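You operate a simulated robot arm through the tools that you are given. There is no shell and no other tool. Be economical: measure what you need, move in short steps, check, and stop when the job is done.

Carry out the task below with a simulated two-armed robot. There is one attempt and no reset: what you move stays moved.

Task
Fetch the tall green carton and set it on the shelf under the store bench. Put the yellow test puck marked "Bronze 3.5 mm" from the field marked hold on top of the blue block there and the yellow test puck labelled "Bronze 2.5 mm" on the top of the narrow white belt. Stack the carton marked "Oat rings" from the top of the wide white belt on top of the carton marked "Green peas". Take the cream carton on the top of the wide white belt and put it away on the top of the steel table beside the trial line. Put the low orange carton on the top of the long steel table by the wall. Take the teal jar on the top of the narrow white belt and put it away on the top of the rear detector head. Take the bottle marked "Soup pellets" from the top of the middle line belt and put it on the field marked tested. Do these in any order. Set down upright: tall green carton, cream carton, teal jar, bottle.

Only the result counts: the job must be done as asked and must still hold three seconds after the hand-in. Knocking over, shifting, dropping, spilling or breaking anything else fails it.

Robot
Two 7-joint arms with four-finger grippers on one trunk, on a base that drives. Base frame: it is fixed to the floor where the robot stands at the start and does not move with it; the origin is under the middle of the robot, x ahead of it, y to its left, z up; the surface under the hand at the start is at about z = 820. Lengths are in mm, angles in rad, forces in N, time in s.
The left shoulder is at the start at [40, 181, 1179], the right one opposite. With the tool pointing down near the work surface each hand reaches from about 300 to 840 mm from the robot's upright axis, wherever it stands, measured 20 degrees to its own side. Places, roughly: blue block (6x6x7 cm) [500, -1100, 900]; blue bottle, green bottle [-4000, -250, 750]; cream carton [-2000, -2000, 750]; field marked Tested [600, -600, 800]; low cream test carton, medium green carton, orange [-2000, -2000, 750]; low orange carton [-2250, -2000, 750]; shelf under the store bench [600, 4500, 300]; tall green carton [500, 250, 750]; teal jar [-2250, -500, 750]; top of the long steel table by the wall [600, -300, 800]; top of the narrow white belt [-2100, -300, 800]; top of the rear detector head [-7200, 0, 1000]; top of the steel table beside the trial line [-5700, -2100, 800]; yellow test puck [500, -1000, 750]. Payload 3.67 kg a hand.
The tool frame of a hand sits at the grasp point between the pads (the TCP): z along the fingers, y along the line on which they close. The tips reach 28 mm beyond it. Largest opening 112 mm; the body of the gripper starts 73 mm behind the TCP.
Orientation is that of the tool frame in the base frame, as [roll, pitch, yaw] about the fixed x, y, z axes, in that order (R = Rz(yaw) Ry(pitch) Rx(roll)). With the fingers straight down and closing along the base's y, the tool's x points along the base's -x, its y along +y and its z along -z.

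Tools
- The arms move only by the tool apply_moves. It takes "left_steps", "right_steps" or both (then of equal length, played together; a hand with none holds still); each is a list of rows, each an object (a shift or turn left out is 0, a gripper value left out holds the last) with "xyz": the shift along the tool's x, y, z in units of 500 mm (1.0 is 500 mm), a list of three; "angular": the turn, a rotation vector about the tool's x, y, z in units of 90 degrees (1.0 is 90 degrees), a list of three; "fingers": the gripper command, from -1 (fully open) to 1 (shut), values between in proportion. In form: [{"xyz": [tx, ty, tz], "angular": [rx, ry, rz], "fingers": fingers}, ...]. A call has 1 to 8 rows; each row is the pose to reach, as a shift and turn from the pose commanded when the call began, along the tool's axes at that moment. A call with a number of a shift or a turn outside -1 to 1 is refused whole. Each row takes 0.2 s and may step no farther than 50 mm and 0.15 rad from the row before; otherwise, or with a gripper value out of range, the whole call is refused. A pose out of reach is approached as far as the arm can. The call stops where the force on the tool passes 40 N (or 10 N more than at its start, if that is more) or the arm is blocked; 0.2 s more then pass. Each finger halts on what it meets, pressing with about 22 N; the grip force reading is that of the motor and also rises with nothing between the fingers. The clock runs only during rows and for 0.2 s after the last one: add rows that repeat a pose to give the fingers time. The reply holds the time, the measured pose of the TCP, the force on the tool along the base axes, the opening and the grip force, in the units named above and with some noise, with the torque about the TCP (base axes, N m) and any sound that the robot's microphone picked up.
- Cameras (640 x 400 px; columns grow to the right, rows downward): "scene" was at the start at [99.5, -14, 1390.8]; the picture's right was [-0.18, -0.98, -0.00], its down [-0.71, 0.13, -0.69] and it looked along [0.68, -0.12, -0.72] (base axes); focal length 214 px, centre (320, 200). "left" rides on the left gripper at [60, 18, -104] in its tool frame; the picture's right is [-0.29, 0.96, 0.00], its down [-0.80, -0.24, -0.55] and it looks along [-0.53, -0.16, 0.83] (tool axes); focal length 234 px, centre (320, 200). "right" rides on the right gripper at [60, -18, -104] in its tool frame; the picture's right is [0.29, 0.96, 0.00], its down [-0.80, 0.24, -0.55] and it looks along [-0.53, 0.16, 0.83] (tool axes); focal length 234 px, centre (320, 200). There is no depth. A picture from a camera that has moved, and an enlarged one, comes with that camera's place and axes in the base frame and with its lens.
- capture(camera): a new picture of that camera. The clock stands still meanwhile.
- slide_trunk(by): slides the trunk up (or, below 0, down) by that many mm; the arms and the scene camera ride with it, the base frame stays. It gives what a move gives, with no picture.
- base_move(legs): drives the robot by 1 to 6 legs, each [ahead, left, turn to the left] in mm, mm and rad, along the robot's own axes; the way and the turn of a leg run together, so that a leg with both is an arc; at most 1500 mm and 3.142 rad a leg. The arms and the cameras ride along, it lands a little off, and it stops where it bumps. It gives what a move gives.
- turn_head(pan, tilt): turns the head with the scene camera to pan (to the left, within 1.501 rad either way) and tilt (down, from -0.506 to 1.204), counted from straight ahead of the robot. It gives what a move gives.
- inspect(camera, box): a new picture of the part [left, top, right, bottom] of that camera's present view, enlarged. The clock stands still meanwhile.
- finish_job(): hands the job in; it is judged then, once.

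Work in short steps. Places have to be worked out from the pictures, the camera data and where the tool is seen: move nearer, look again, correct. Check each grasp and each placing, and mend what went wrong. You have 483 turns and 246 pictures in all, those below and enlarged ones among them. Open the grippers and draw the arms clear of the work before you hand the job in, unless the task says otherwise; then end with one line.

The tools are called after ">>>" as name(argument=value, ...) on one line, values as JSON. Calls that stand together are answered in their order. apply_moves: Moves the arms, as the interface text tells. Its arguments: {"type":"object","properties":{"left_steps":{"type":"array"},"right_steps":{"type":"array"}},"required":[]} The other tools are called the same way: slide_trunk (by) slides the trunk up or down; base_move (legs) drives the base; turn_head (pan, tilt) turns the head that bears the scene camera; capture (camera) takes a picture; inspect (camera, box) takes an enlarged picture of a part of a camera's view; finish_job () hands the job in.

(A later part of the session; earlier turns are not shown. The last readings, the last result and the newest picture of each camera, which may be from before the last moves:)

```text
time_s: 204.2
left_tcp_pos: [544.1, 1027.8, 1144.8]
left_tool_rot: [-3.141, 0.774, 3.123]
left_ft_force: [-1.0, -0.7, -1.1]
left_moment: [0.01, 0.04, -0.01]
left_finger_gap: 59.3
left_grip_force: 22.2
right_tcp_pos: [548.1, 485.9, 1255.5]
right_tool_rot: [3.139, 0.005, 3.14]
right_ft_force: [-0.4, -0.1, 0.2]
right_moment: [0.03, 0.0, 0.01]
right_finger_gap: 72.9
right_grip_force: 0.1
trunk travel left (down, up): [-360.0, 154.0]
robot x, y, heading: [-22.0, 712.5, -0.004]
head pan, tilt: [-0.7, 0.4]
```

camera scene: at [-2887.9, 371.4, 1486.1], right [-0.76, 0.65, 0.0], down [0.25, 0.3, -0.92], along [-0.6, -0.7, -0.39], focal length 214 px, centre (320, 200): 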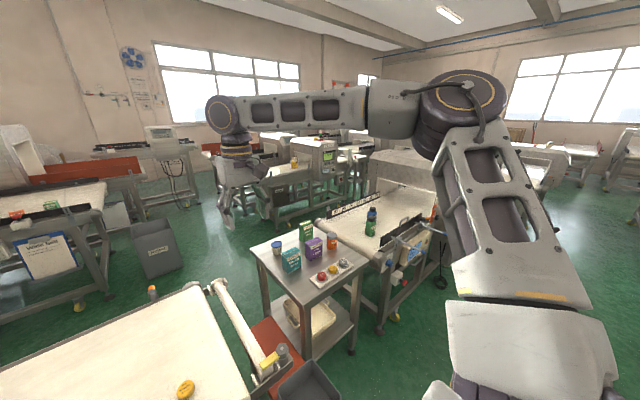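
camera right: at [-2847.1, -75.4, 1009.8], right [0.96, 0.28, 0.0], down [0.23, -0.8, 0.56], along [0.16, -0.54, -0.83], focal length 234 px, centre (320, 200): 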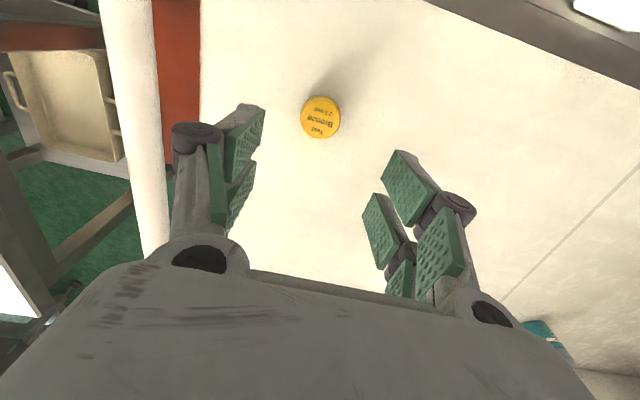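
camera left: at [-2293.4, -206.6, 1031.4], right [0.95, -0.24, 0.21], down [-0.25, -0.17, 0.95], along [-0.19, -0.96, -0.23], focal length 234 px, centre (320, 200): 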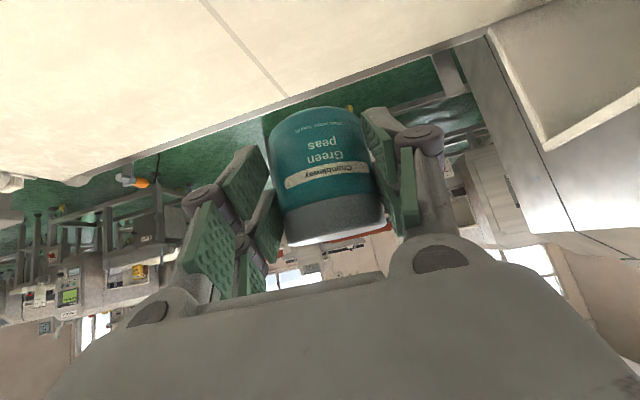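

I turn to face -y and drive down the aisle past the long table.

>>> base_move(legs=[[0, 0, -1.567], [1500, 0, 0], [450, 0, 0]])

>>> turn_head(pan=-1.0, tilt=0.45)

>>> capture(camera="scene")

```text
time_s: 218.5
left_tcp_pos: [259.1, -1801.2, 1145.2]
left_tool_rot: [-3.141, 0.775, 1.538]
left_ft_force: [0.2, 0.2, -1.8]
left_moment: [0.05, 0.0, 0.01]
left_finger_gap: 59.3
left_grip_force: 21.7
right_tcp_pos: [-282.1, -1797.0, 1255.0]
right_tool_rot: [3.136, 0.006, 1.555]
right_ft_force: [-0.6, -0.3, 0.3]
right_moment: [0.0, 0.0, -0.01]
right_finger_gap: 72.6
right_grip_force: 0.1
trunk travel left (down, up): [-360.0, 154.0]
robot x, y, heading: [-49.2, -1234.0, -1.589]
head pan, tilt: [-0.7, 0.4]
```

```text
time_s: 219.3
left_tcp_pos: [258.1, -1800.6, 1146.4]
left_tool_rot: [-3.141, 0.773, 1.539]
left_ft_force: [0.4, 0.1, -2.3]
left_moment: [0.07, 0.0, 0.01]
left_finger_gap: 59.2
left_grip_force: 22.1
right_tcp_pos: [-282.2, -1797.5, 1254.5]
right_tool_rot: [3.14, 0.002, 1.556]
right_ft_force: [-0.3, 0.2, -0.2]
right_moment: [-0.01, -0.02, 0.01]
right_finger_gap: 72.8
right_grip_force: 0.0
trunk travel left (down, up): [-360.0, 154.0]
robot x, y, heading: [-46.4, -1228.9, -1.59]
head pan, tilt: [-1.0, 0.45]
```

```text
166 pictures are left
camera scene: at [-127.4, -1300.6, 1481.4], right [-0.53, 0.85, 0.0], down [0.37, 0.23, -0.9], along [-0.77, -0.47, -0.44], focal length 214 px, centre (320, 200)
```

scene: 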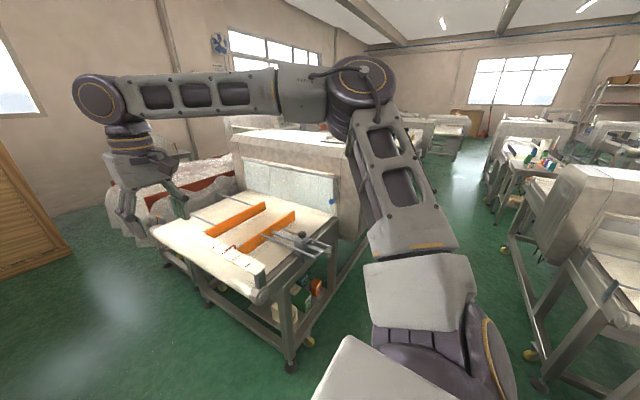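

The aisle toward -x is clear. I back up to y ≈ -1000 so the hands clear the machine, then drive right to x ≈ -2000.

>>> base_move(legs=[[-230, 0, 0.019], [0, -1500, 0], [0, -450, 0]])

>>> turn_head(pan=0.0, tilt=0.6)

>>> capture(camera="scene")

```text
time_s: 230.7
left_tcp_pos: [-1676.8, -1563.6, 1145.9]
left_tool_rot: [-3.14, 0.774, 1.555]
left_ft_force: [0.1, 0.1, -1.7]
left_moment: [0.04, -0.02, -0.02]
left_finger_gap: 59.3
left_grip_force: 22.4
right_tcp_pos: [-2218.6, -1567.4, 1255.5]
right_tool_rot: [3.138, 0.005, 1.572]
right_ft_force: [0.0, -0.1, -0.2]
right_moment: [0.01, -0.04, 0.0]
right_finger_gap: 73.1
right_grip_force: 0.0
trunk travel left (down, up): [-360.0, 154.0]
robot x, y, heading: [-1992.9, -1005.6, -1.572]
head pan, tilt: [-1.0, 0.45]
```

```text
time_s: 232.0
left_tcp_pos: [-1676.6, -1563.8, 1145.8]
left_tool_rot: [-3.141, 0.776, 1.556]
left_ft_force: [-0.6, 1.4, -1.9]
left_moment: [0.03, -0.01, 0.0]
left_finger_gap: 59.5
left_grip_force: 22.2
right_tcp_pos: [-2218.6, -1566.3, 1254.2]
right_tool_rot: [3.137, 0.005, 1.573]
right_ft_force: [-0.7, 0.1, -0.3]
right_moment: [-0.04, -0.04, 0.01]
right_finger_gap: 72.8
right_grip_force: 0.1
trunk travel left (down, up): [-360.0, 154.0]
robot x, y, heading: [-1995.8, -1001.4, -1.569]
head pan, tilt: [0.0, 0.6]
```

```text
165 pictures are left
camera scene: at [-1994.8, -1107.7, 1467.9], right [-1.0, 0.0, 0.0], down [0.0, 0.57, -0.82], along [0.0, -0.82, -0.57], focal length 214 px, centre (320, 200)
```

scene: 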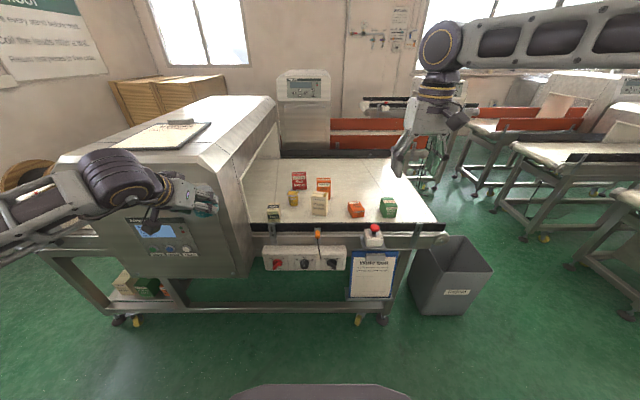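

I enlarge the cartons on the wide belt.

>>> inspect(camera="scene", box=[250, 160, 410, 230])

>>> inspect(camera="scene", box=[290, 165, 350, 220])

```text
4.00 times, centred on (330, 195) of scene
camera zoom: at [-1994.8, -1107.7, 1467.9], right [-1.0, 0.0, 0.0], down [0.0, 0.57, -0.82], along [0.0, -0.82, -0.57], focal length 858 px, centre (280, 220)
```

zoom: 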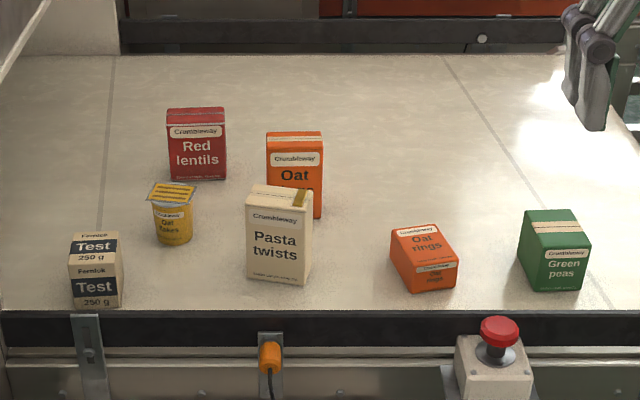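

```text
7.27 times, centred on (320, 192) of scene
camera zoom: at [-1994.8, -1107.7, 1467.9], right [-1.0, 0.0, 0.0], down [0.0, 0.57, -0.82], along [0.0, -0.82, -0.57], focal length 1560 px, centre (320, 254)
```

zoom: 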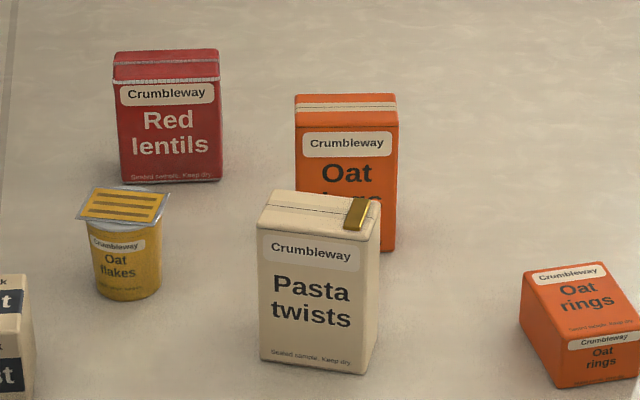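

The tall orange carton, the cream "Pasta twists", the low orange "Oat rings" and the green "Green peas" are all here. The right arm will do the work, so I raise the left hand with the jar 230 mm to clear the detector, then lower the trunk 80 mm.

>>> apply_moves(left_steps=[{"xyz": [-0.055, 0, -0.055]}, {"xyz": [-0.11, 0, -0.11]}, {"xyz": [-0.165, 0, -0.165]}, {"xyz": [-0.22, 0, -0.22]}, {"xyz": [-0.275, 0, -0.275]}, {"xyz": [-0.325, 0, -0.325]}])

>>> slide_trunk(by=-80)

>>> capture(camera="scene")

```text
time_s: 233.4
left_tcp_pos: [-1677.7, -1565.7, 1376.1]
left_tool_rot: [3.14, 0.772, 1.552]
left_ft_force: [0.3, -0.3, -1.9]
left_moment: [0.07, -0.05, 0.0]
left_finger_gap: 59.2
left_grip_force: 22.5
right_tcp_pos: [-2218.5, -1567.9, 1254.8]
right_tool_rot: [3.14, 0.005, 1.572]
right_ft_force: [-0.3, 0.2, 0.1]
right_moment: [-0.01, 0.0, 0.02]
right_finger_gap: 72.9
right_grip_force: 0.1
trunk travel left (down, up): [-360.0, 154.0]
robot x, y, heading: [-1994.6, -999.9, -1.569]
head pan, tilt: [0.0, 0.6]
```

```text
time_s: 234.6
left_tcp_pos: [-1676.4, -1565.5, 1296.0]
left_tool_rot: [3.141, 0.775, 1.555]
left_ft_force: [-0.3, 0.4, -1.6]
left_moment: [0.11, 0.03, 0.03]
left_finger_gap: 59.3
left_grip_force: 22.2
right_tcp_pos: [-2218.9, -1567.9, 1176.0]
right_tool_rot: [3.137, 0.005, 1.572]
right_ft_force: [0.8, -0.4, 0.1]
right_moment: [-0.01, -0.02, -0.03]
right_finger_gap: 72.8
right_grip_force: 0.0
trunk travel left (down, up): [-280.0, 234.0]
robot x, y, heading: [-1998.6, -996.5, -1.574]
head pan, tilt: [0.0, 0.6]
```

```text
162 pictures are left
camera scene: at [-1994.5, -1107.6, 1388.5], right [-1.0, 0.0, 0.0], down [0.0, 0.57, -0.82], along [0.0, -0.82, -0.57], focal length 214 px, centre (320, 200)
```

scene: 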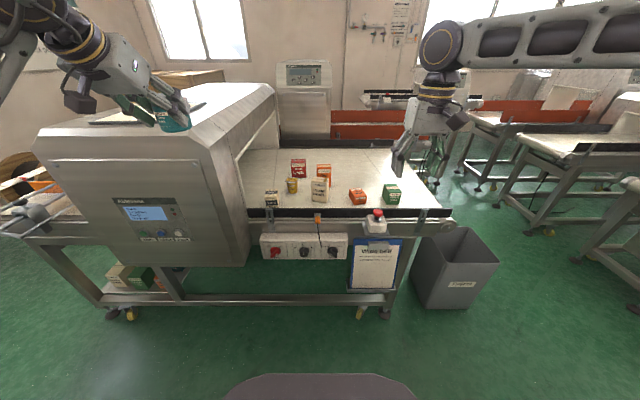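

The detector top is near z 1186. I raise the jar another 80 mm for margin and drive so the right hand gets near the tall orange carton.

>>> apply_moves(left_steps=[{"xyz": [-0.055, 0, -0.055]}, {"xyz": [-0.113, 0, -0.113]}, {"xyz": [-0.113, 0, -0.113]}])

>>> base_move(legs=[[0, 140, 0], [520, 0, 0]])

>>> turn_head(pan=-0.2, tilt=0.85)

>>> capture(camera="scene")

>>> capture(camera="right")

```text
time_s: 235.3
left_tcp_pos: [-1674.7, -1567.3, 1376.6]
left_tool_rot: [-3.14, 0.774, 1.555]
left_ft_force: [0.5, 0.1, -1.0]
left_moment: [0.03, -0.02, 0.02]
left_finger_gap: 59.2
left_grip_force: 21.9
right_tcp_pos: [-2218.8, -1569.3, 1176.4]
right_tool_rot: [3.139, 0.005, 1.573]
right_ft_force: [0.6, 0.5, 1.2]
right_moment: [0.03, 0.01, 0.04]
right_finger_gap: 73.0
right_grip_force: 0.0
trunk travel left (down, up): [-280.0, 234.0]
robot x, y, heading: [-1996.4, -997.8, -1.573]
head pan, tilt: [0.0, 0.6]
```

```text
time_s: 238.8
left_tcp_pos: [-1523.2, -1927.0, 1399.6]
left_tool_rot: [3.13, 0.814, 1.591]
left_ft_force: [0.1, 0.2, -0.7]
left_moment: [0.02, 0.01, 0.05]
left_finger_gap: 59.0
left_grip_force: 22.5
right_tcp_pos: [-2070.8, -1954.2, 1183.8]
right_tool_rot: [3.127, 0.019, 1.606]
right_ft_force: [-0.1, -0.9, -0.6]
right_moment: [0.03, -0.03, -0.01]
right_finger_gap: 72.7
right_grip_force: 0.0
trunk travel left (down, up): [-280.0, 234.0]
robot x, y, heading: [-1853.9, -1392.6, -1.538]
head pan, tilt: [0.0, 0.6]
stopped in leg 2: the robot was blocked; the commanded pose is now the measured one
```

```text
time_s: 239.5
left_tcp_pos: [-1524.7, -1926.3, 1399.8]
left_tool_rot: [3.132, 0.812, 1.587]
left_ft_force: [1.2, 0.4, -0.6]
left_moment: [0.06, 0.03, 0.01]
left_finger_gap: 59.4
left_grip_force: 21.8
right_tcp_pos: [-2071.2, -1951.4, 1185.9]
right_tool_rot: [3.127, 0.027, 1.603]
right_ft_force: [-0.7, 0.4, -0.8]
right_moment: [-0.04, -0.07, 0.01]
right_finger_gap: 72.9
right_grip_force: 0.1
trunk travel left (down, up): [-280.0, 234.0]
robot x, y, heading: [-1855.6, -1395.6, -1.54]
head pan, tilt: [-0.201, 0.85]
```

```text
161 pictures are left
camera scene: at [-1878.8, -1470.6, 1369.1], right [-0.99, 0.17, -0.01], down [0.14, 0.73, -0.67], along [-0.11, -0.66, -0.74], focal length 214 px, centre (320, 200)
```

scene: 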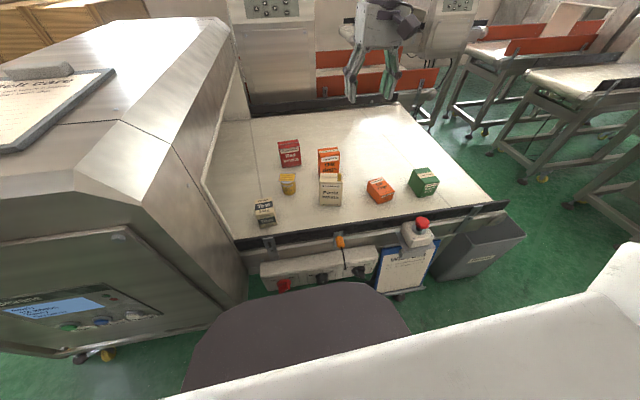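

```text
160 pictures are left
camera right: at [-2092.5, -1889.4, 1287.3], right [0.95, 0.32, 0.01], down [0.26, -0.77, 0.58], along [0.19, -0.55, -0.82], focal length 234 px, centre (320, 200)
```

right: 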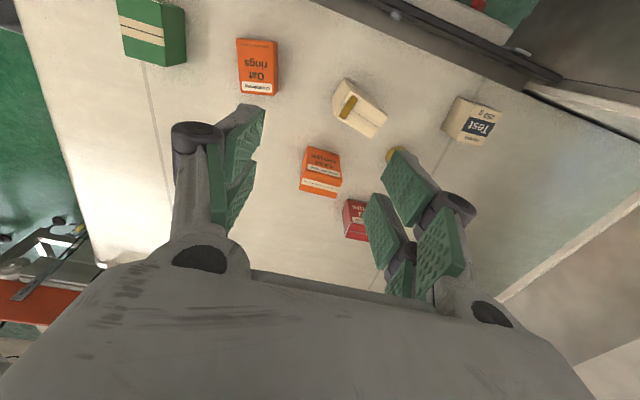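

The base touched the detector's front. I back off, shift right to x ≈ -2105, go ahead, then turn left 0.45 rad so the right hand can face the cartons.

>>> base_move(legs=[[-60, 0, -0.03], [0, -250, 0], [140, 0, 0], [0, 0, 0.45]])

>>> turn_head(pan=-0.4, tilt=0.85)

>>> capture(camera="scene")

>>> capture(camera="right")

```text
time_s: 240.2
left_tcp_pos: [-1519.9, -1926.5, 1401.0]
left_tool_rot: [3.133, 0.817, 1.597]
left_ft_force: [0.5, -0.3, -1.7]
left_moment: [0.08, 0.0, 0.0]
left_finger_gap: 59.6
left_grip_force: 22.1
right_tcp_pos: [-2067.7, -1957.9, 1180.9]
right_tool_rot: [3.125, 0.018, 1.609]
right_ft_force: [-0.2, -0.6, -0.5]
right_moment: [0.01, 0.03, -0.01]
right_finger_gap: 72.6
right_grip_force: 0.0
trunk travel left (down, up): [-280.0, 234.0]
robot x, y, heading: [-1853.6, -1394.5, -1.536]
head pan, tilt: [-0.201, 0.85]
stopped in leg 1: the robot was blocked; the commanded pose is now the measured one
```

```text
time_s: 240.9
left_tcp_pos: [-1521.4, -1926.7, 1400.2]
left_tool_rot: [3.135, 0.814, 1.593]
left_ft_force: [0.9, -0.3, -1.8]
left_moment: [0.04, -0.03, 0.02]
left_finger_gap: 59.1
left_grip_force: 22.1
right_tcp_pos: [-2067.7, -1954.8, 1183.6]
right_tool_rot: [3.128, 0.022, 1.606]
right_ft_force: [-0.5, 0.2, -0.4]
right_moment: [0.02, 0.02, 0.04]
right_finger_gap: 72.7
right_grip_force: 0.0
trunk travel left (down, up): [-280.0, 234.0]
robot x, y, heading: [-1855.8, -1390.6, -1.539]
head pan, tilt: [-0.4, 0.85]
```

```text
159 pictures are left
camera scene: at [-1892.2, -1470.0, 1368.6], right [-0.93, 0.36, -0.01], down [0.28, 0.69, -0.67], along [-0.23, -0.63, -0.75], focal length 214 px, centre (320, 200)
```

scene: 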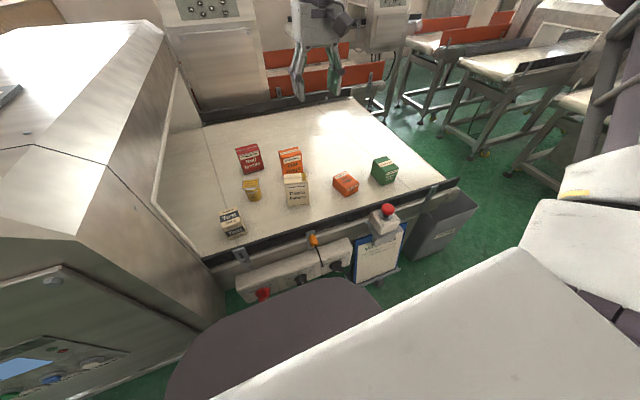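

```text
158 pictures are left
camera right: at [-2089.5, -1893.2, 1285.5], right [0.95, 0.32, 0.01], down [0.26, -0.78, 0.57], along [0.19, -0.54, -0.82], focal length 234 px, centre (320, 200)
```

right: 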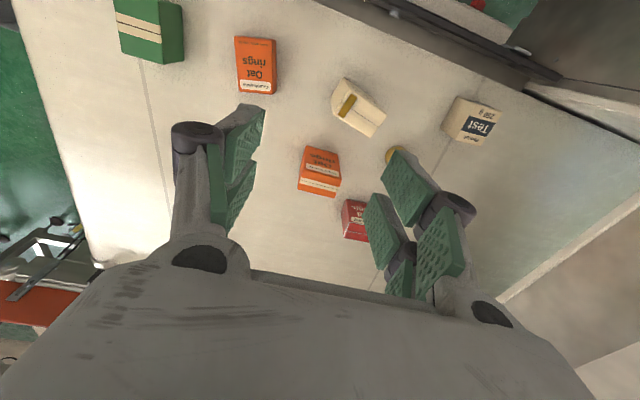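

The robot seems caught with its left arm on the detector. I raise the trunk 80 mm to release it, then back off straight.

>>> slide_trunk(by=80)

>>> base_move(legs=[[-60, 0, 0]])

>>> turn_head(pan=0.8, tilt=0.7)

>>> capture(camera="scene")

```text
time_s: 242.1
left_tcp_pos: [-1509.4, -1946.1, 1466.9]
left_tool_rot: [-3.138, 0.797, 1.6]
left_ft_force: [-1.2, -0.2, -2.5]
left_moment: [0.01, 0.0, 0.0]
left_finger_gap: 59.4
left_grip_force: 21.9
right_tcp_pos: [-2059.7, -1970.1, 1256.3]
right_tool_rot: [3.139, 0.01, 1.605]
right_ft_force: [0.0, -0.9, 0.5]
right_moment: [0.01, 0.02, 0.01]
right_finger_gap: 72.9
right_grip_force: 0.0
trunk travel left (down, up): [-360.0, 154.0]
robot x, y, heading: [-1854.9, -1394.4, -1.534]
head pan, tilt: [-0.4, 0.85]
```

```text
time_s: 243.1
left_tcp_pos: [-1512.7, -1891.2, 1467.4]
left_tool_rot: [-3.138, 0.796, 1.599]
left_ft_force: [-0.3, -0.4, -1.3]
left_moment: [0.08, 0.01, 0.0]
left_finger_gap: 59.3
left_grip_force: 22.0
right_tcp_pos: [-2062.0, -1914.8, 1256.0]
right_tool_rot: [3.136, 0.005, 1.604]
right_ft_force: [0.3, -1.1, -0.3]
right_moment: [0.05, 0.04, 0.0]
right_finger_gap: 72.7
right_grip_force: 0.0
trunk travel left (down, up): [-360.0, 154.0]
robot x, y, heading: [-1857.6, -1331.9, -1.542]
head pan, tilt: [-0.4, 0.85]
```

```text
time_s: 244.5
left_tcp_pos: [-1512.8, -1884.4, 1469.2]
left_tool_rot: [-3.138, 0.8, 1.599]
left_ft_force: [0.4, 0.2, -0.7]
left_moment: [0.0, 0.01, 0.0]
left_finger_gap: 59.3
left_grip_force: 22.0
right_tcp_pos: [-2062.1, -1908.5, 1257.7]
right_tool_rot: [3.136, 0.007, 1.605]
right_ft_force: [0.4, -0.1, 0.3]
right_moment: [-0.02, 0.0, 0.01]
right_finger_gap: 72.5
right_grip_force: 0.1
trunk travel left (down, up): [-360.0, 154.0]
robot x, y, heading: [-1855.9, -1332.8, -1.541]
head pan, tilt: [0.799, 0.7]
```

```text
157 pictures are left
camera scene: at [-1792.6, -1411.1, 1459.3], right [-0.68, -0.74, 0.0], down [-0.47, 0.43, -0.76], along [0.56, -0.52, -0.64], focal length 214 px, centre (320, 200)
```

scene: 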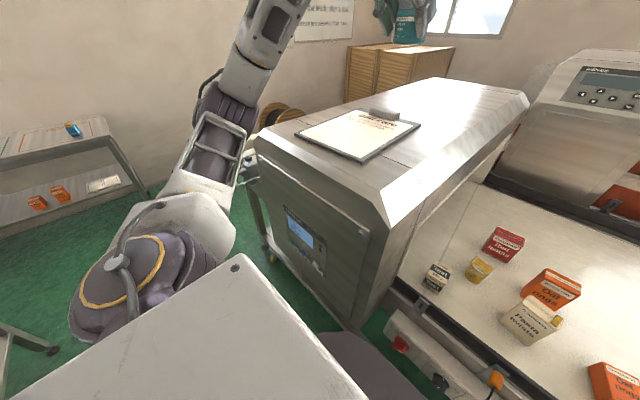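

Free now, and the tall orange carton is clearly marked "Oat rings". I shift right 250 mm, go ahead 130 mm, turn left 0.42 rad, then lower the trunk 80 mm.

>>> base_move(legs=[[0, -250, -0.03], [130, 0, 0], [0, 0, 0.45]])

>>> slide_trunk(by=-80)

>>> turn_head(pan=-0.4, tilt=0.85)

>>> capture(camera="scene")

>>> capture(camera="right")

```text
time_s: 248.6
left_tcp_pos: [-1569.4, -1836.9, 1467.2]
left_tool_rot: [-3.137, 0.8, 2.014]
left_ft_force: [0.8, 0.0, -1.7]
left_moment: [0.03, 0.02, -0.01]
left_finger_gap: 59.3
left_grip_force: 22.2
right_tcp_pos: [-2061.2, -2078.6, 1257.7]
right_tool_rot: [3.136, 0.007, 2.019]
right_ft_force: [-0.1, 0.4, -0.7]
right_moment: [0.0, -0.02, 0.02]
right_finger_gap: 72.8
right_grip_force: 0.1
trunk travel left (down, up): [-360.0, 154.0]
robot x, y, heading: [-2106.4, -1468.5, -1.123]
head pan, tilt: [0.799, 0.7]
```

```text
time_s: 249.8
left_tcp_pos: [-1569.6, -1835.4, 1389.5]
left_tool_rot: [-3.138, 0.799, 2.013]
left_ft_force: [0.3, 0.1, -1.6]
left_moment: [0.03, 0.03, -0.01]
left_finger_gap: 58.9
left_grip_force: 22.2
right_tcp_pos: [-2061.5, -2078.7, 1179.1]
right_tool_rot: [3.137, 0.009, 2.021]
right_ft_force: [-0.1, 0.1, 0.3]
right_moment: [-0.03, -0.01, -0.02]
right_finger_gap: 72.9
right_grip_force: 0.1
trunk travel left (down, up): [-280.0, 234.0]
robot x, y, heading: [-2105.2, -1470.6, -1.124]
head pan, tilt: [0.799, 0.7]
```

```text
time_s: 251.2
left_tcp_pos: [-1570.7, -1835.8, 1389.3]
left_tool_rot: [-3.139, 0.799, 2.013]
left_ft_force: [-0.1, 0.7, -1.4]
left_moment: [0.0, 0.02, 0.01]
left_finger_gap: 59.4
left_grip_force: 22.2
right_tcp_pos: [-2061.5, -2078.8, 1178.4]
right_tool_rot: [3.135, 0.009, 2.018]
right_ft_force: [-0.2, -0.1, -0.3]
right_moment: [-0.02, 0.0, 0.02]
right_finger_gap: 73.0
right_grip_force: 0.0
trunk travel left (down, up): [-280.0, 234.0]
robot x, y, heading: [-2105.3, -1467.6, -1.123]
head pan, tilt: [-0.4, 0.85]
```

```text
156 pictures are left
camera scene: at [-2092.9, -1565.6, 1367.6], right [-1.0, -0.05, 0.0], down [-0.04, 0.75, -0.66], along [0.03, -0.66, -0.75], focal length 214 px, centre (320, 200)
```

scene: 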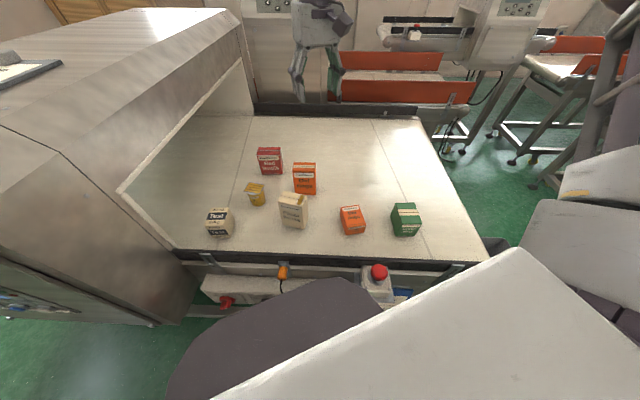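

```text
155 pictures are left
camera right: at [-2104.5, -2032.0, 1280.5], right [0.74, 0.68, 0.0], down [0.56, -0.61, 0.56], along [0.38, -0.41, -0.83], focal length 234 px, centre (320, 200)
```

right: 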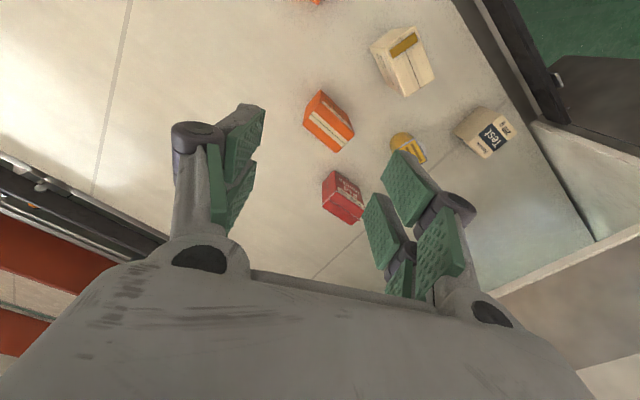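

I enlarge the cartons from the head camera to measure them.

>>> inspect(camera="scene", box=[200, 140, 320, 240])

>>> inspect(camera="scene", box=[320, 180, 440, 255])

```text
4.00 times, centred on (260, 190) of scene
camera zoom: at [-2092.9, -1565.6, 1367.6], right [-1.0, -0.05, 0.0], down [-0.04, 0.75, -0.66], along [0.03, -0.66, -0.75], focal length 858 px, centre (560, 240)
```

zoom: 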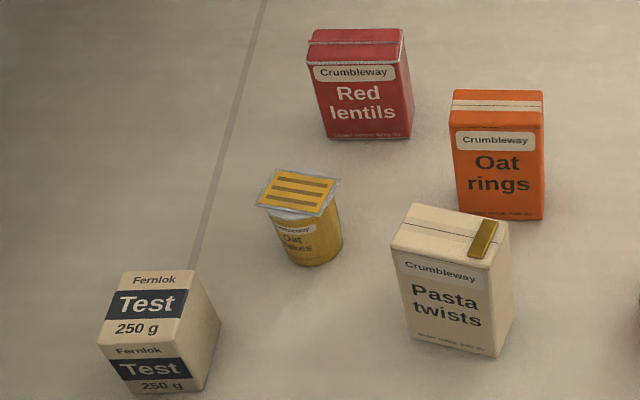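

```text
5.33 times, centred on (380, 218) of scene
camera zoom: at [-2092.9, -1565.6, 1367.6], right [-1.0, -0.05, 0.0], down [-0.04, 0.75, -0.66], along [0.03, -0.66, -0.75], focal length 1144 px, centre (0, 107)
```

zoom: 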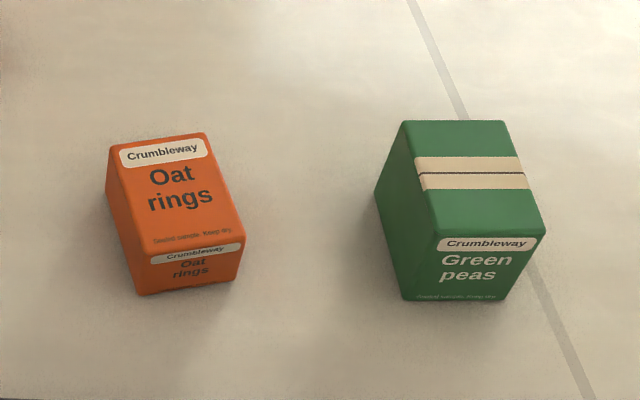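

The tall "Oat rings" carton spans x -1967..-2050, y -2138..-2187, top z 866; the green one is centred at (-2359,-2005), 64×86 mm, top z 822. I bring the right hand above the Oat rings carton, turned to close along x.

>>> apply_moves(right_steps=[{"xyz": [-0.033, 0.004, 0.073], "angular": [0, 0, 0.048], "fingers": -1}, {"xyz": [-0.066, 0.007, 0.146], "angular": [0, 0, 0.096]}, {"xyz": [-0.099, 0.011, 0.219], "angular": [0, 0, 0.144]}, {"xyz": [-0.132, 0.014, 0.292], "angular": [0, 0, 0.192]}, {"xyz": [-0.165, 0.018, 0.365], "angular": [0, 0, 0.24]}, {"xyz": [-0.196, 0.021, 0.436], "angular": [0, 0, 0.288]}, {"xyz": [-0.196, 0.021, 0.436], "angular": [0, 0, 0.288]}])

>>> capture(camera="right")

>>> capture(camera="scene")

```text
time_s: 252.8
left_tcp_pos: [-1570.1, -1833.3, 1389.7]
left_tool_rot: [-3.138, 0.8, 2.013]
left_ft_force: [-1.0, -0.4, -1.1]
left_moment: [-0.02, 0.03, 0.03]
left_finger_gap: 59.2
left_grip_force: 22.5
right_tcp_pos: [-2013.5, -2160.5, 962.8]
right_tool_rot: [3.134, 0.007, 1.566]
right_ft_force: [0.0, -0.5, 0.7]
right_moment: [-0.01, 0.02, 0.01]
right_finger_gap: 112.0
right_grip_force: 0.0
right hand out of reach, approached as far as the arm can: row 6, 7
trunk travel left (down, up): [-280.0, 234.0]
robot x, y, heading: [-2104.1, -1469.4, -1.127]
head pan, tilt: [-0.4, 0.85]
```

```text
152 pictures are left
camera right: at [-2032.1, -2099.0, 1064.6], right [0.96, 0.28, 0.01], down [0.23, -0.79, 0.56], along [0.16, -0.54, -0.83], focal length 234 px, centre (320, 200)
```

right: 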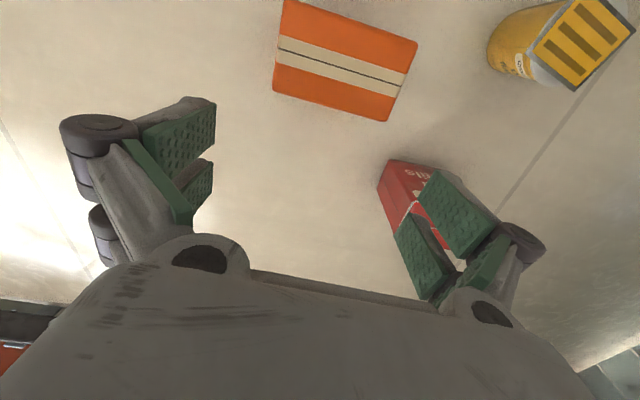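

```text
151 pictures are left
camera scene: at [-2093.1, -1564.6, 1367.7], right [-1.0, -0.05, 0.0], down [-0.03, 0.75, -0.66], along [0.03, -0.66, -0.75], focal length 214 px, centre (320, 200)
```

scene: 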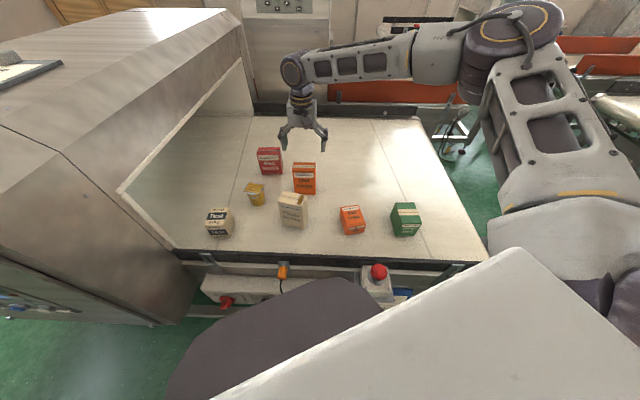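

Triangulating both views puts the belt at z ≈ 807 and the Oat rings carton at (-2017,-2106), top z ≈ 913. I shift the hand back over it and check.

>>> apply_moves(right_steps=[{"xyz": [0.06, -0.008, 0]}, {"xyz": [0.114, -0.016, 0]}, {"xyz": [0.114, -0.016, 0]}])

>>> capture(camera="right")

>>> inspect(camera="scene", box=[230, 110, 350, 210])

```text
time_s: 253.6
left_tcp_pos: [-1568.4, -1836.5, 1388.3]
left_tool_rot: [-3.138, 0.798, 2.013]
left_ft_force: [0.4, 1.1, -1.5]
left_moment: [0.01, 0.02, -0.01]
left_finger_gap: 59.3
left_grip_force: 22.0
right_tcp_pos: [-2020.0, -2104.0, 961.7]
right_tool_rot: [3.133, 0.003, 1.568]
right_ft_force: [0.9, -0.3, -0.4]
right_moment: [0.02, 0.02, -0.02]
right_finger_gap: 112.0
right_grip_force: 0.0
trunk travel left (down, up): [-280.0, 234.0]
robot x, y, heading: [-2106.0, -1467.1, -1.126]
head pan, tilt: [-0.4, 0.85]
```

```text
150 pictures are left
camera right: at [-2039.3, -2042.9, 1064.2], right [0.96, 0.28, 0.01], down [0.23, -0.8, 0.56], along [0.16, -0.53, -0.83], focal length 234 px, centre (320, 200)
```

right: 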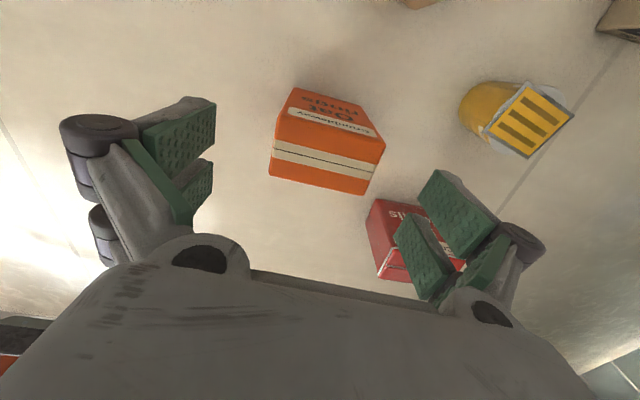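

```text
4.00 times, centred on (290, 160) of scene
camera zoom: at [-2092.7, -1566.5, 1367.5], right [-1.0, -0.05, 0.0], down [-0.04, 0.75, -0.66], along [0.03, -0.66, -0.75], focal length 858 px, centre (440, 360)
```

zoom: 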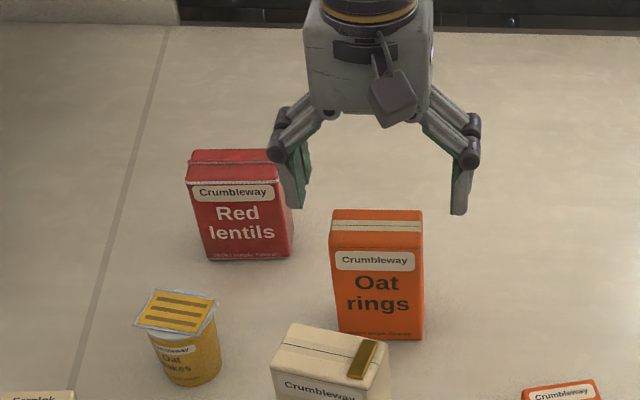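

The hand is centred on the carton. I descend 68 mm and close.

>>> apply_moves(right_steps=[{"xyz": [-0.006, 0.006, 0.07]}, {"xyz": [-0.006, 0.006, 0.136]}, {"xyz": [-0.006, 0.006, 0.136], "fingers": 0}, {"xyz": [-0.006, 0.006, 0.136], "fingers": 1}, {"xyz": [-0.006, 0.006, 0.136], "fingers": 1}])

>>> inspect(camera="scene", box=[230, 110, 350, 210])

```text
time_s: 254.8
left_tcp_pos: [-1569.1, -1834.9, 1388.8]
left_tool_rot: [-3.138, 0.8, 2.015]
left_ft_force: [0.7, -0.1, -1.1]
left_moment: [0.01, 0.0, 0.0]
left_finger_gap: 59.2
left_grip_force: 22.0
right_tcp_pos: [-2018.1, -2107.2, 895.9]
right_tool_rot: [3.133, 0.006, 1.568]
right_ft_force: [-1.6, 1.0, 4.7]
right_moment: [0.01, -0.2, 0.06]
right_finger_gap: 75.0
right_grip_force: 22.5
trunk travel left (down, up): [-280.0, 234.0]
robot x, y, heading: [-2108.7, -1467.9, -1.126]
head pan, tilt: [-0.4, 0.85]
```

```text
4.00 times, centred on (290, 160) of scene
camera zoom: at [-2093.1, -1565.0, 1367.7], right [-1.0, -0.05, 0.0], down [-0.03, 0.75, -0.66], along [0.03, -0.66, -0.75], focal length 858 px, centre (440, 360)
```

zoom: 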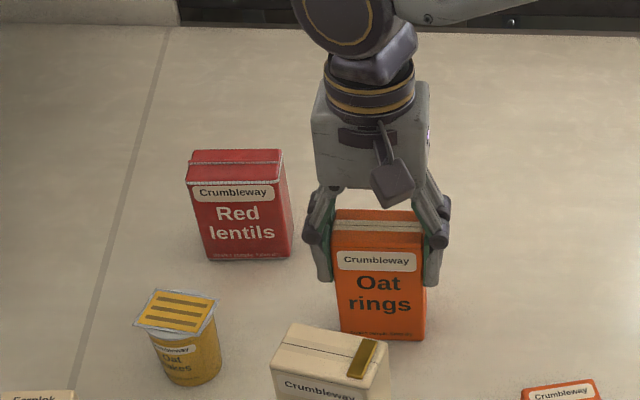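

Gripped at 75 mm. I lift 150 mm and turn the base right 0.53 rad toward the green carton.

>>> apply_moves(right_steps=[{"xyz": [0, 0, -0.08]}, {"xyz": [0, 0, -0.16]}, {"xyz": [0, 0, -0.24]}, {"xyz": [0, 0, -0.3]}])

>>> base_move(legs=[[0, 0, -0.53]])

>>> turn_head(pan=-0.3, tilt=0.9)

>>> capture(camera="scene")

>>> capture(camera="right")

```text
time_s: 255.8
left_tcp_pos: [-1570.4, -1834.0, 1390.5]
left_tool_rot: [-3.137, 0.799, 2.015]
left_ft_force: [-0.6, 0.0, -0.7]
left_moment: [0.0, 0.02, 0.0]
left_finger_gap: 59.4
left_grip_force: 22.4
right_tcp_pos: [-2018.7, -2105.5, 1045.5]
right_tool_rot: [3.133, 0.006, 1.566]
right_ft_force: [0.2, 0.2, -1.4]
right_moment: [0.01, -0.01, -0.01]
right_finger_gap: 74.8
right_grip_force: 22.4
trunk travel left (down, up): [-280.0, 234.0]
robot x, y, heading: [-2103.7, -1471.7, -1.126]
head pan, tilt: [-0.4, 0.85]
```

```text
time_s: 257.3
left_tcp_pos: [-1682.5, -1951.8, 1397.9]
left_tool_rot: [-3.128, 0.814, 1.766]
left_ft_force: [-0.6, 0.0, -1.0]
left_moment: [0.08, 0.02, -0.03]
left_finger_gap: 59.5
left_grip_force: 21.6
right_tcp_pos: [-2206.1, -2093.5, 1048.5]
right_tool_rot: [3.129, 0.011, 1.276]
right_ft_force: [0.4, -1.6, -2.9]
right_moment: [0.08, 0.04, 0.04]
right_finger_gap: 74.7
right_grip_force: 21.9
trunk travel left (down, up): [-280.0, 234.0]
robot x, y, heading: [-2106.6, -1462.3, -1.41]
head pan, tilt: [-0.4, 0.85]
stopped in leg 1: the robot was blocked; the commanded pose is now the measured one
```

```text
time_s: 258.0
left_tcp_pos: [-1684.9, -1951.9, 1398.5]
left_tool_rot: [-3.125, 0.817, 1.758]
left_ft_force: [0.2, -0.2, -1.0]
left_moment: [0.06, 0.01, 0.02]
left_finger_gap: 59.4
left_grip_force: 22.0
right_tcp_pos: [-2207.8, -2089.1, 1052.8]
right_tool_rot: [3.127, 0.016, 1.274]
right_ft_force: [0.8, 0.8, -1.1]
right_moment: [0.01, -0.03, -0.01]
right_finger_gap: 75.1
right_grip_force: 23.1
trunk travel left (down, up): [-280.0, 234.0]
robot x, y, heading: [-2103.5, -1471.1, -1.417]
head pan, tilt: [-0.3, 0.901]
```

```text
147 pictures are left
camera scene: at [-2114.6, -1546.2, 1365.0], right [-0.99, 0.15, 0.0], down [0.12, 0.77, -0.63], along [-0.09, -0.62, -0.78], focal length 214 px, centre (320, 200)
```

scene: 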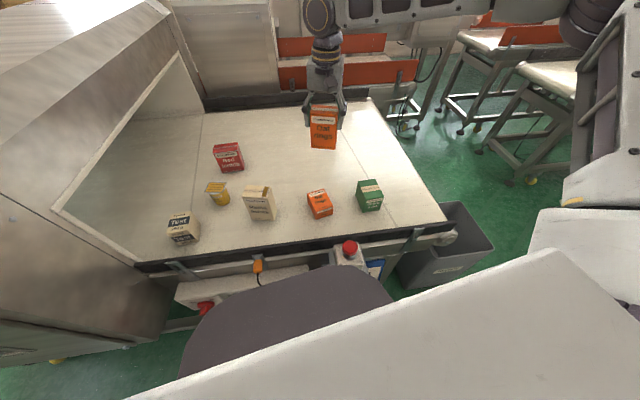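

```text
146 pictures are left
camera right: at [-2207.5, -2024.8, 1154.8], right [1.0, 0.0, 0.01], down [-0.01, -0.82, 0.57], along [0.0, -0.57, -0.82], focal length 234 px, centre (320, 200)
```

right: 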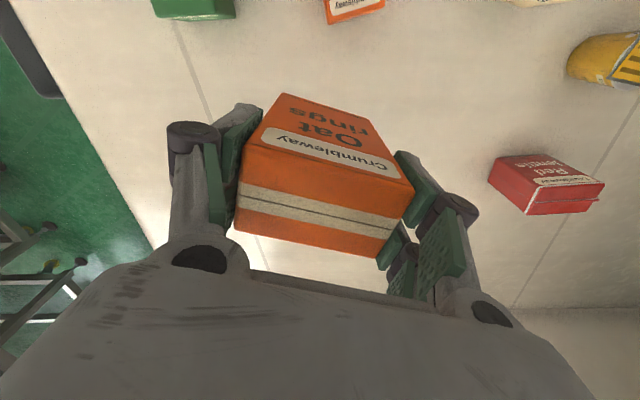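

The base's front touches the conveyor while turning. I back off 80 mm first, then finish the turn.

>>> base_move(legs=[[-80, 0, 0], [0, 0, -0.25]])

>>> capture(camera="scene")

```text
time_s: 260.1
left_tcp_pos: [-1771.6, -1921.4, 1408.8]
left_tool_rot: [-3.136, 0.833, 1.591]
left_ft_force: [0.1, -0.8, -0.9]
left_moment: [0.04, 0.03, -0.01]
left_finger_gap: 59.5
left_grip_force: 22.0
right_tcp_pos: [-2310.7, -1973.4, 1047.7]
right_tool_rot: [3.123, 0.009, 1.104]
right_ft_force: [0.6, 0.1, -2.8]
right_moment: [0.04, 0.01, 0.0]
right_finger_gap: 74.8
right_grip_force: 22.3
trunk travel left (down, up): [-280.0, 234.0]
robot x, y, heading: [-2095.2, -1374.8, -1.592]
head pan, tilt: [-0.3, 0.901]
stopped in leg 2: the robot was blocked; the commanded pose is now the measured one
```

```text
145 pictures are left
camera scene: at [-2130.9, -1453.9, 1364.7], right [-0.95, 0.31, -0.01], down [0.25, 0.74, -0.63], along [-0.19, -0.6, -0.78], focal length 214 px, centre (320, 200)
```

scene: 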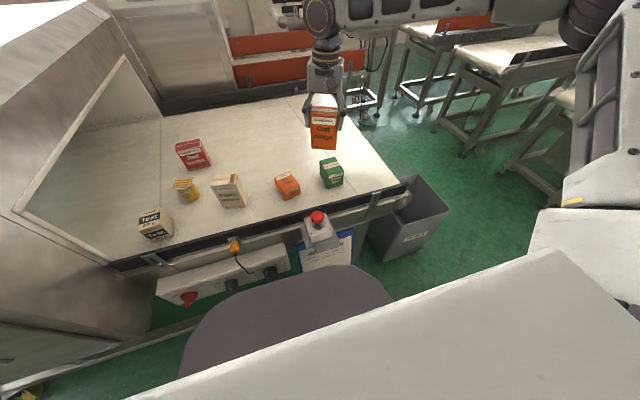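

Blocked again and the left arm is pushed up. I look at it.

>>> turn_head(pan=1.0, tilt=0.45)

>>> capture(camera="scene")

```text
time_s: 261.6
left_tcp_pos: [-1769.6, -1920.5, 1409.8]
left_tool_rot: [-3.135, 0.833, 1.585]
left_ft_force: [0.1, -0.3, -1.5]
left_moment: [0.07, 0.0, 0.05]
left_finger_gap: 59.1
left_grip_force: 22.4
right_tcp_pos: [-2311.3, -1969.5, 1051.1]
right_tool_rot: [3.122, 0.014, 1.099]
right_ft_force: [0.0, -0.9, -1.7]
right_moment: [0.01, 0.01, -0.01]
right_finger_gap: 75.0
right_grip_force: 21.5
trunk travel left (down, up): [-280.0, 234.0]
robot x, y, heading: [-2097.7, -1375.6, -1.593]
head pan, tilt: [1.0, 0.45]
```

```text
144 pictures are left
camera scene: at [-2029.3, -1429.5, 1403.7], right [-0.56, -0.83, 0.01], down [-0.35, 0.23, -0.91], along [0.75, -0.51, -0.42], focal length 214 px, centre (320, 200)
```

scene: 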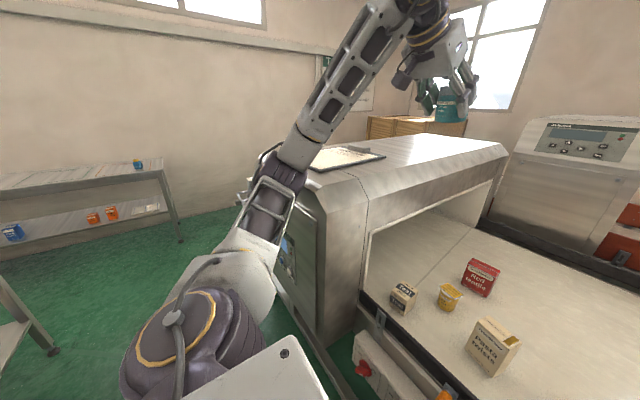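

The left elbow bears on the detector's corner. I back off 80 mm, and the right hand will extend forward instead.

>>> base_move(legs=[[-80, -20, 0]])

>>> turn_head(pan=-0.3, tilt=0.8)

>>> capture(camera="scene")

>>> capture(camera="right")

```text
time_s: 262.6
left_tcp_pos: [-1779.9, -1867.5, 1394.3]
left_tool_rot: [-3.125, 0.808, 1.59]
left_ft_force: [-0.8, -1.1, -1.4]
left_moment: [0.04, 0.01, 0.01]
left_finger_gap: 59.1
left_grip_force: 21.9
right_tcp_pos: [-2323.1, -1908.5, 1042.3]
right_tool_rot: [3.135, 0.001, 1.099]
right_ft_force: [-0.2, -0.3, -1.5]
right_moment: [0.03, -0.02, 0.01]
right_finger_gap: 74.9
right_grip_force: 22.0
trunk travel left (down, up): [-280.0, 234.0]
robot x, y, heading: [-2112.2, -1301.8, -1.601]
head pan, tilt: [1.0, 0.45]
```

```text
time_s: 264.1
left_tcp_pos: [-1781.1, -1865.0, 1396.1]
left_tool_rot: [-3.124, 0.809, 1.59]
left_ft_force: [0.2, -0.7, -1.2]
left_moment: [0.07, -0.02, 0.03]
left_finger_gap: 59.4
left_grip_force: 21.9
right_tcp_pos: [-2323.9, -1906.0, 1043.5]
right_tool_rot: [3.133, 0.003, 1.097]
right_ft_force: [0.3, -0.5, -2.2]
right_moment: [-0.01, -0.01, -0.01]
right_finger_gap: 74.7
right_grip_force: 21.7
trunk travel left (down, up): [-280.0, 234.0]
robot x, y, heading: [-2117.1, -1299.9, -1.594]
head pan, tilt: [-0.3, 0.799]
```

```text
143 pictures are left
camera scene: at [-2138.8, -1397.0, 1371.6], right [-0.95, 0.32, 0.0], down [0.23, 0.68, -0.7], along [-0.22, -0.66, -0.72], focal length 214 px, centre (320, 200)
```

scene: 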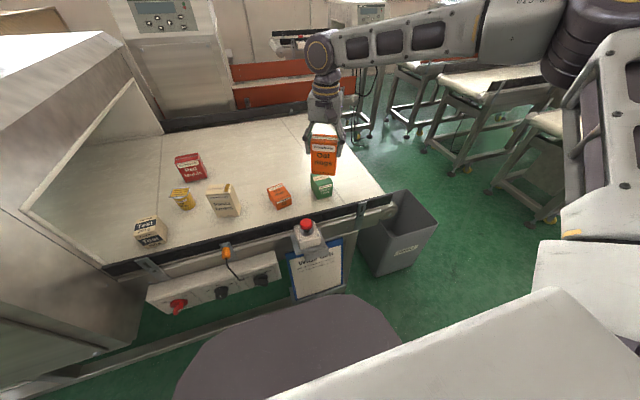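

```text
142 pictures are left
camera right: at [-2312.6, -1844.1, 1146.2], right [0.98, -0.18, 0.01], down [-0.15, -0.82, 0.56], along [-0.1, -0.55, -0.83], focal length 234 px, centre (320, 200)
```

right: 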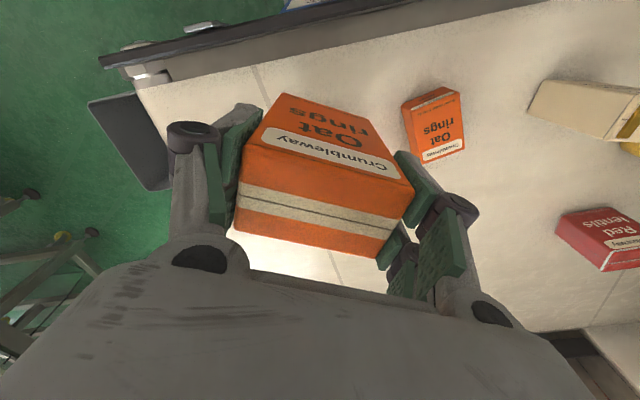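

I enlarge to measure the green carton again from this viewpoint.

>>> inspect(camera="scene", box=[270, 140, 390, 215])

```text
5.33 times, centred on (330, 178) of scene
camera zoom: at [-2138.8, -1397.0, 1371.6], right [-0.95, 0.32, 0.0], down [0.23, 0.68, -0.7], along [-0.22, -0.66, -0.72], focal length 1144 px, centre (267, 320)
```

zoom: 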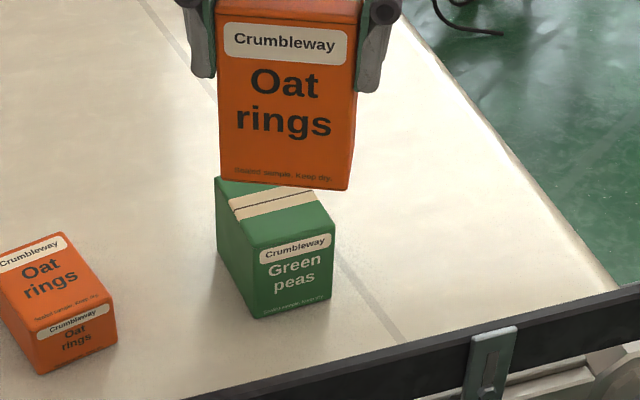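

The green carton's top is centred at (-2333,-1958), z ≈ 872. I move the Oat rings carton over it and square it up.

>>> apply_moves(right_steps=[{"xyz": [-0.025, 0.007, 0], "angular": [0, 0, -0.075]}, {"xyz": [-0.05, 0.014, 0], "angular": [0, 0, -0.15]}, {"xyz": [-0.075, 0.021, 0], "angular": [0, 0, -0.225]}, {"xyz": [-0.1, 0.029, 0], "angular": [0, 0, -0.299]}, {"xyz": [-0.1, 0.029, 0], "angular": [0, 0, -0.299]}])

>>> inspect(camera="scene", box=[270, 120, 390, 215])

>>> capture(camera="right")

```text
time_s: 265.3
left_tcp_pos: [-1780.2, -1864.2, 1394.8]
left_tool_rot: [-3.125, 0.812, 1.589]
left_ft_force: [0.2, -0.3, -0.8]
left_moment: [0.04, -0.02, -0.02]
left_finger_gap: 59.1
left_grip_force: 21.4
right_tcp_pos: [-2332.6, -1957.4, 1044.0]
right_tool_rot: [3.137, 0.006, 1.568]
right_ft_force: [0.1, 0.0, -1.2]
right_moment: [0.0, -0.02, -0.02]
right_finger_gap: 74.8
right_grip_force: 22.0
trunk travel left (down, up): [-280.0, 234.0]
robot x, y, heading: [-2113.8, -1298.5, -1.593]
head pan, tilt: [-0.3, 0.799]
```

```text
4.21 times, centred on (330, 168) of scene
camera zoom: at [-2138.8, -1396.0, 1371.7], right [-0.95, 0.32, 0.0], down [0.23, 0.68, -0.7], along [-0.22, -0.66, -0.72], focal length 903 px, centre (278, 337)
```

zoom: 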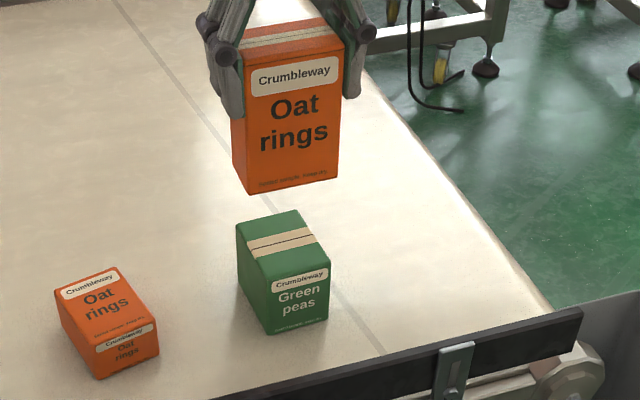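

```text
139 pictures are left
camera right: at [-2351.6, -1896.2, 1147.2], right [0.96, 0.29, 0.0], down [0.24, -0.79, 0.56], along [0.16, -0.54, -0.83], focal length 234 px, centre (320, 200)
```

right: 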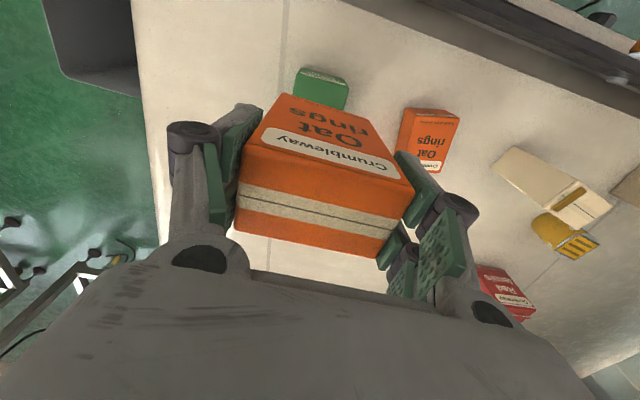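

The alignment matches. I lower to just above contact, then in fine steps.

>>> apply_moves(right_steps=[{"xyz": [0, 0, 0.07]}, {"xyz": [0, 0, 0.14]}, {"xyz": [0, 0, 0.156]}, {"xyz": [0, 0, 0.16]}])

>>> inspect(camera="scene", box=[270, 120, 390, 215])

```text
time_s: 266.3
left_tcp_pos: [-1780.4, -1864.9, 1395.8]
left_tool_rot: [-3.126, 0.812, 1.589]
left_ft_force: [0.5, 0.1, -0.8]
left_moment: [0.03, 0.0, 0.01]
left_finger_gap: 59.0
left_grip_force: 22.1
right_tcp_pos: [-2334.6, -1953.4, 966.9]
right_tool_rot: [3.137, 0.007, 1.568]
right_ft_force: [0.9, 0.4, -2.0]
right_moment: [-0.02, 0.02, 0.04]
right_finger_gap: 74.8
right_grip_force: 21.7
right hand out of reach, approached as far as the arm can: row 3, 4
trunk travel left (down, up): [-280.0, 234.0]
robot x, y, heading: [-2112.2, -1296.9, -1.597]
head pan, tilt: [-0.3, 0.799]
```

```text
4.21 times, centred on (330, 168) of scene
camera zoom: at [-2139.0, -1396.8, 1371.6], right [-0.95, 0.32, 0.0], down [0.23, 0.68, -0.7], along [-0.22, -0.66, -0.72], focal length 903 px, centre (278, 337)
```

zoom: 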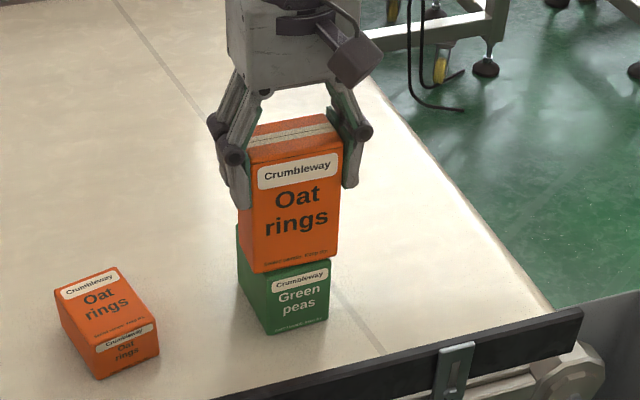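

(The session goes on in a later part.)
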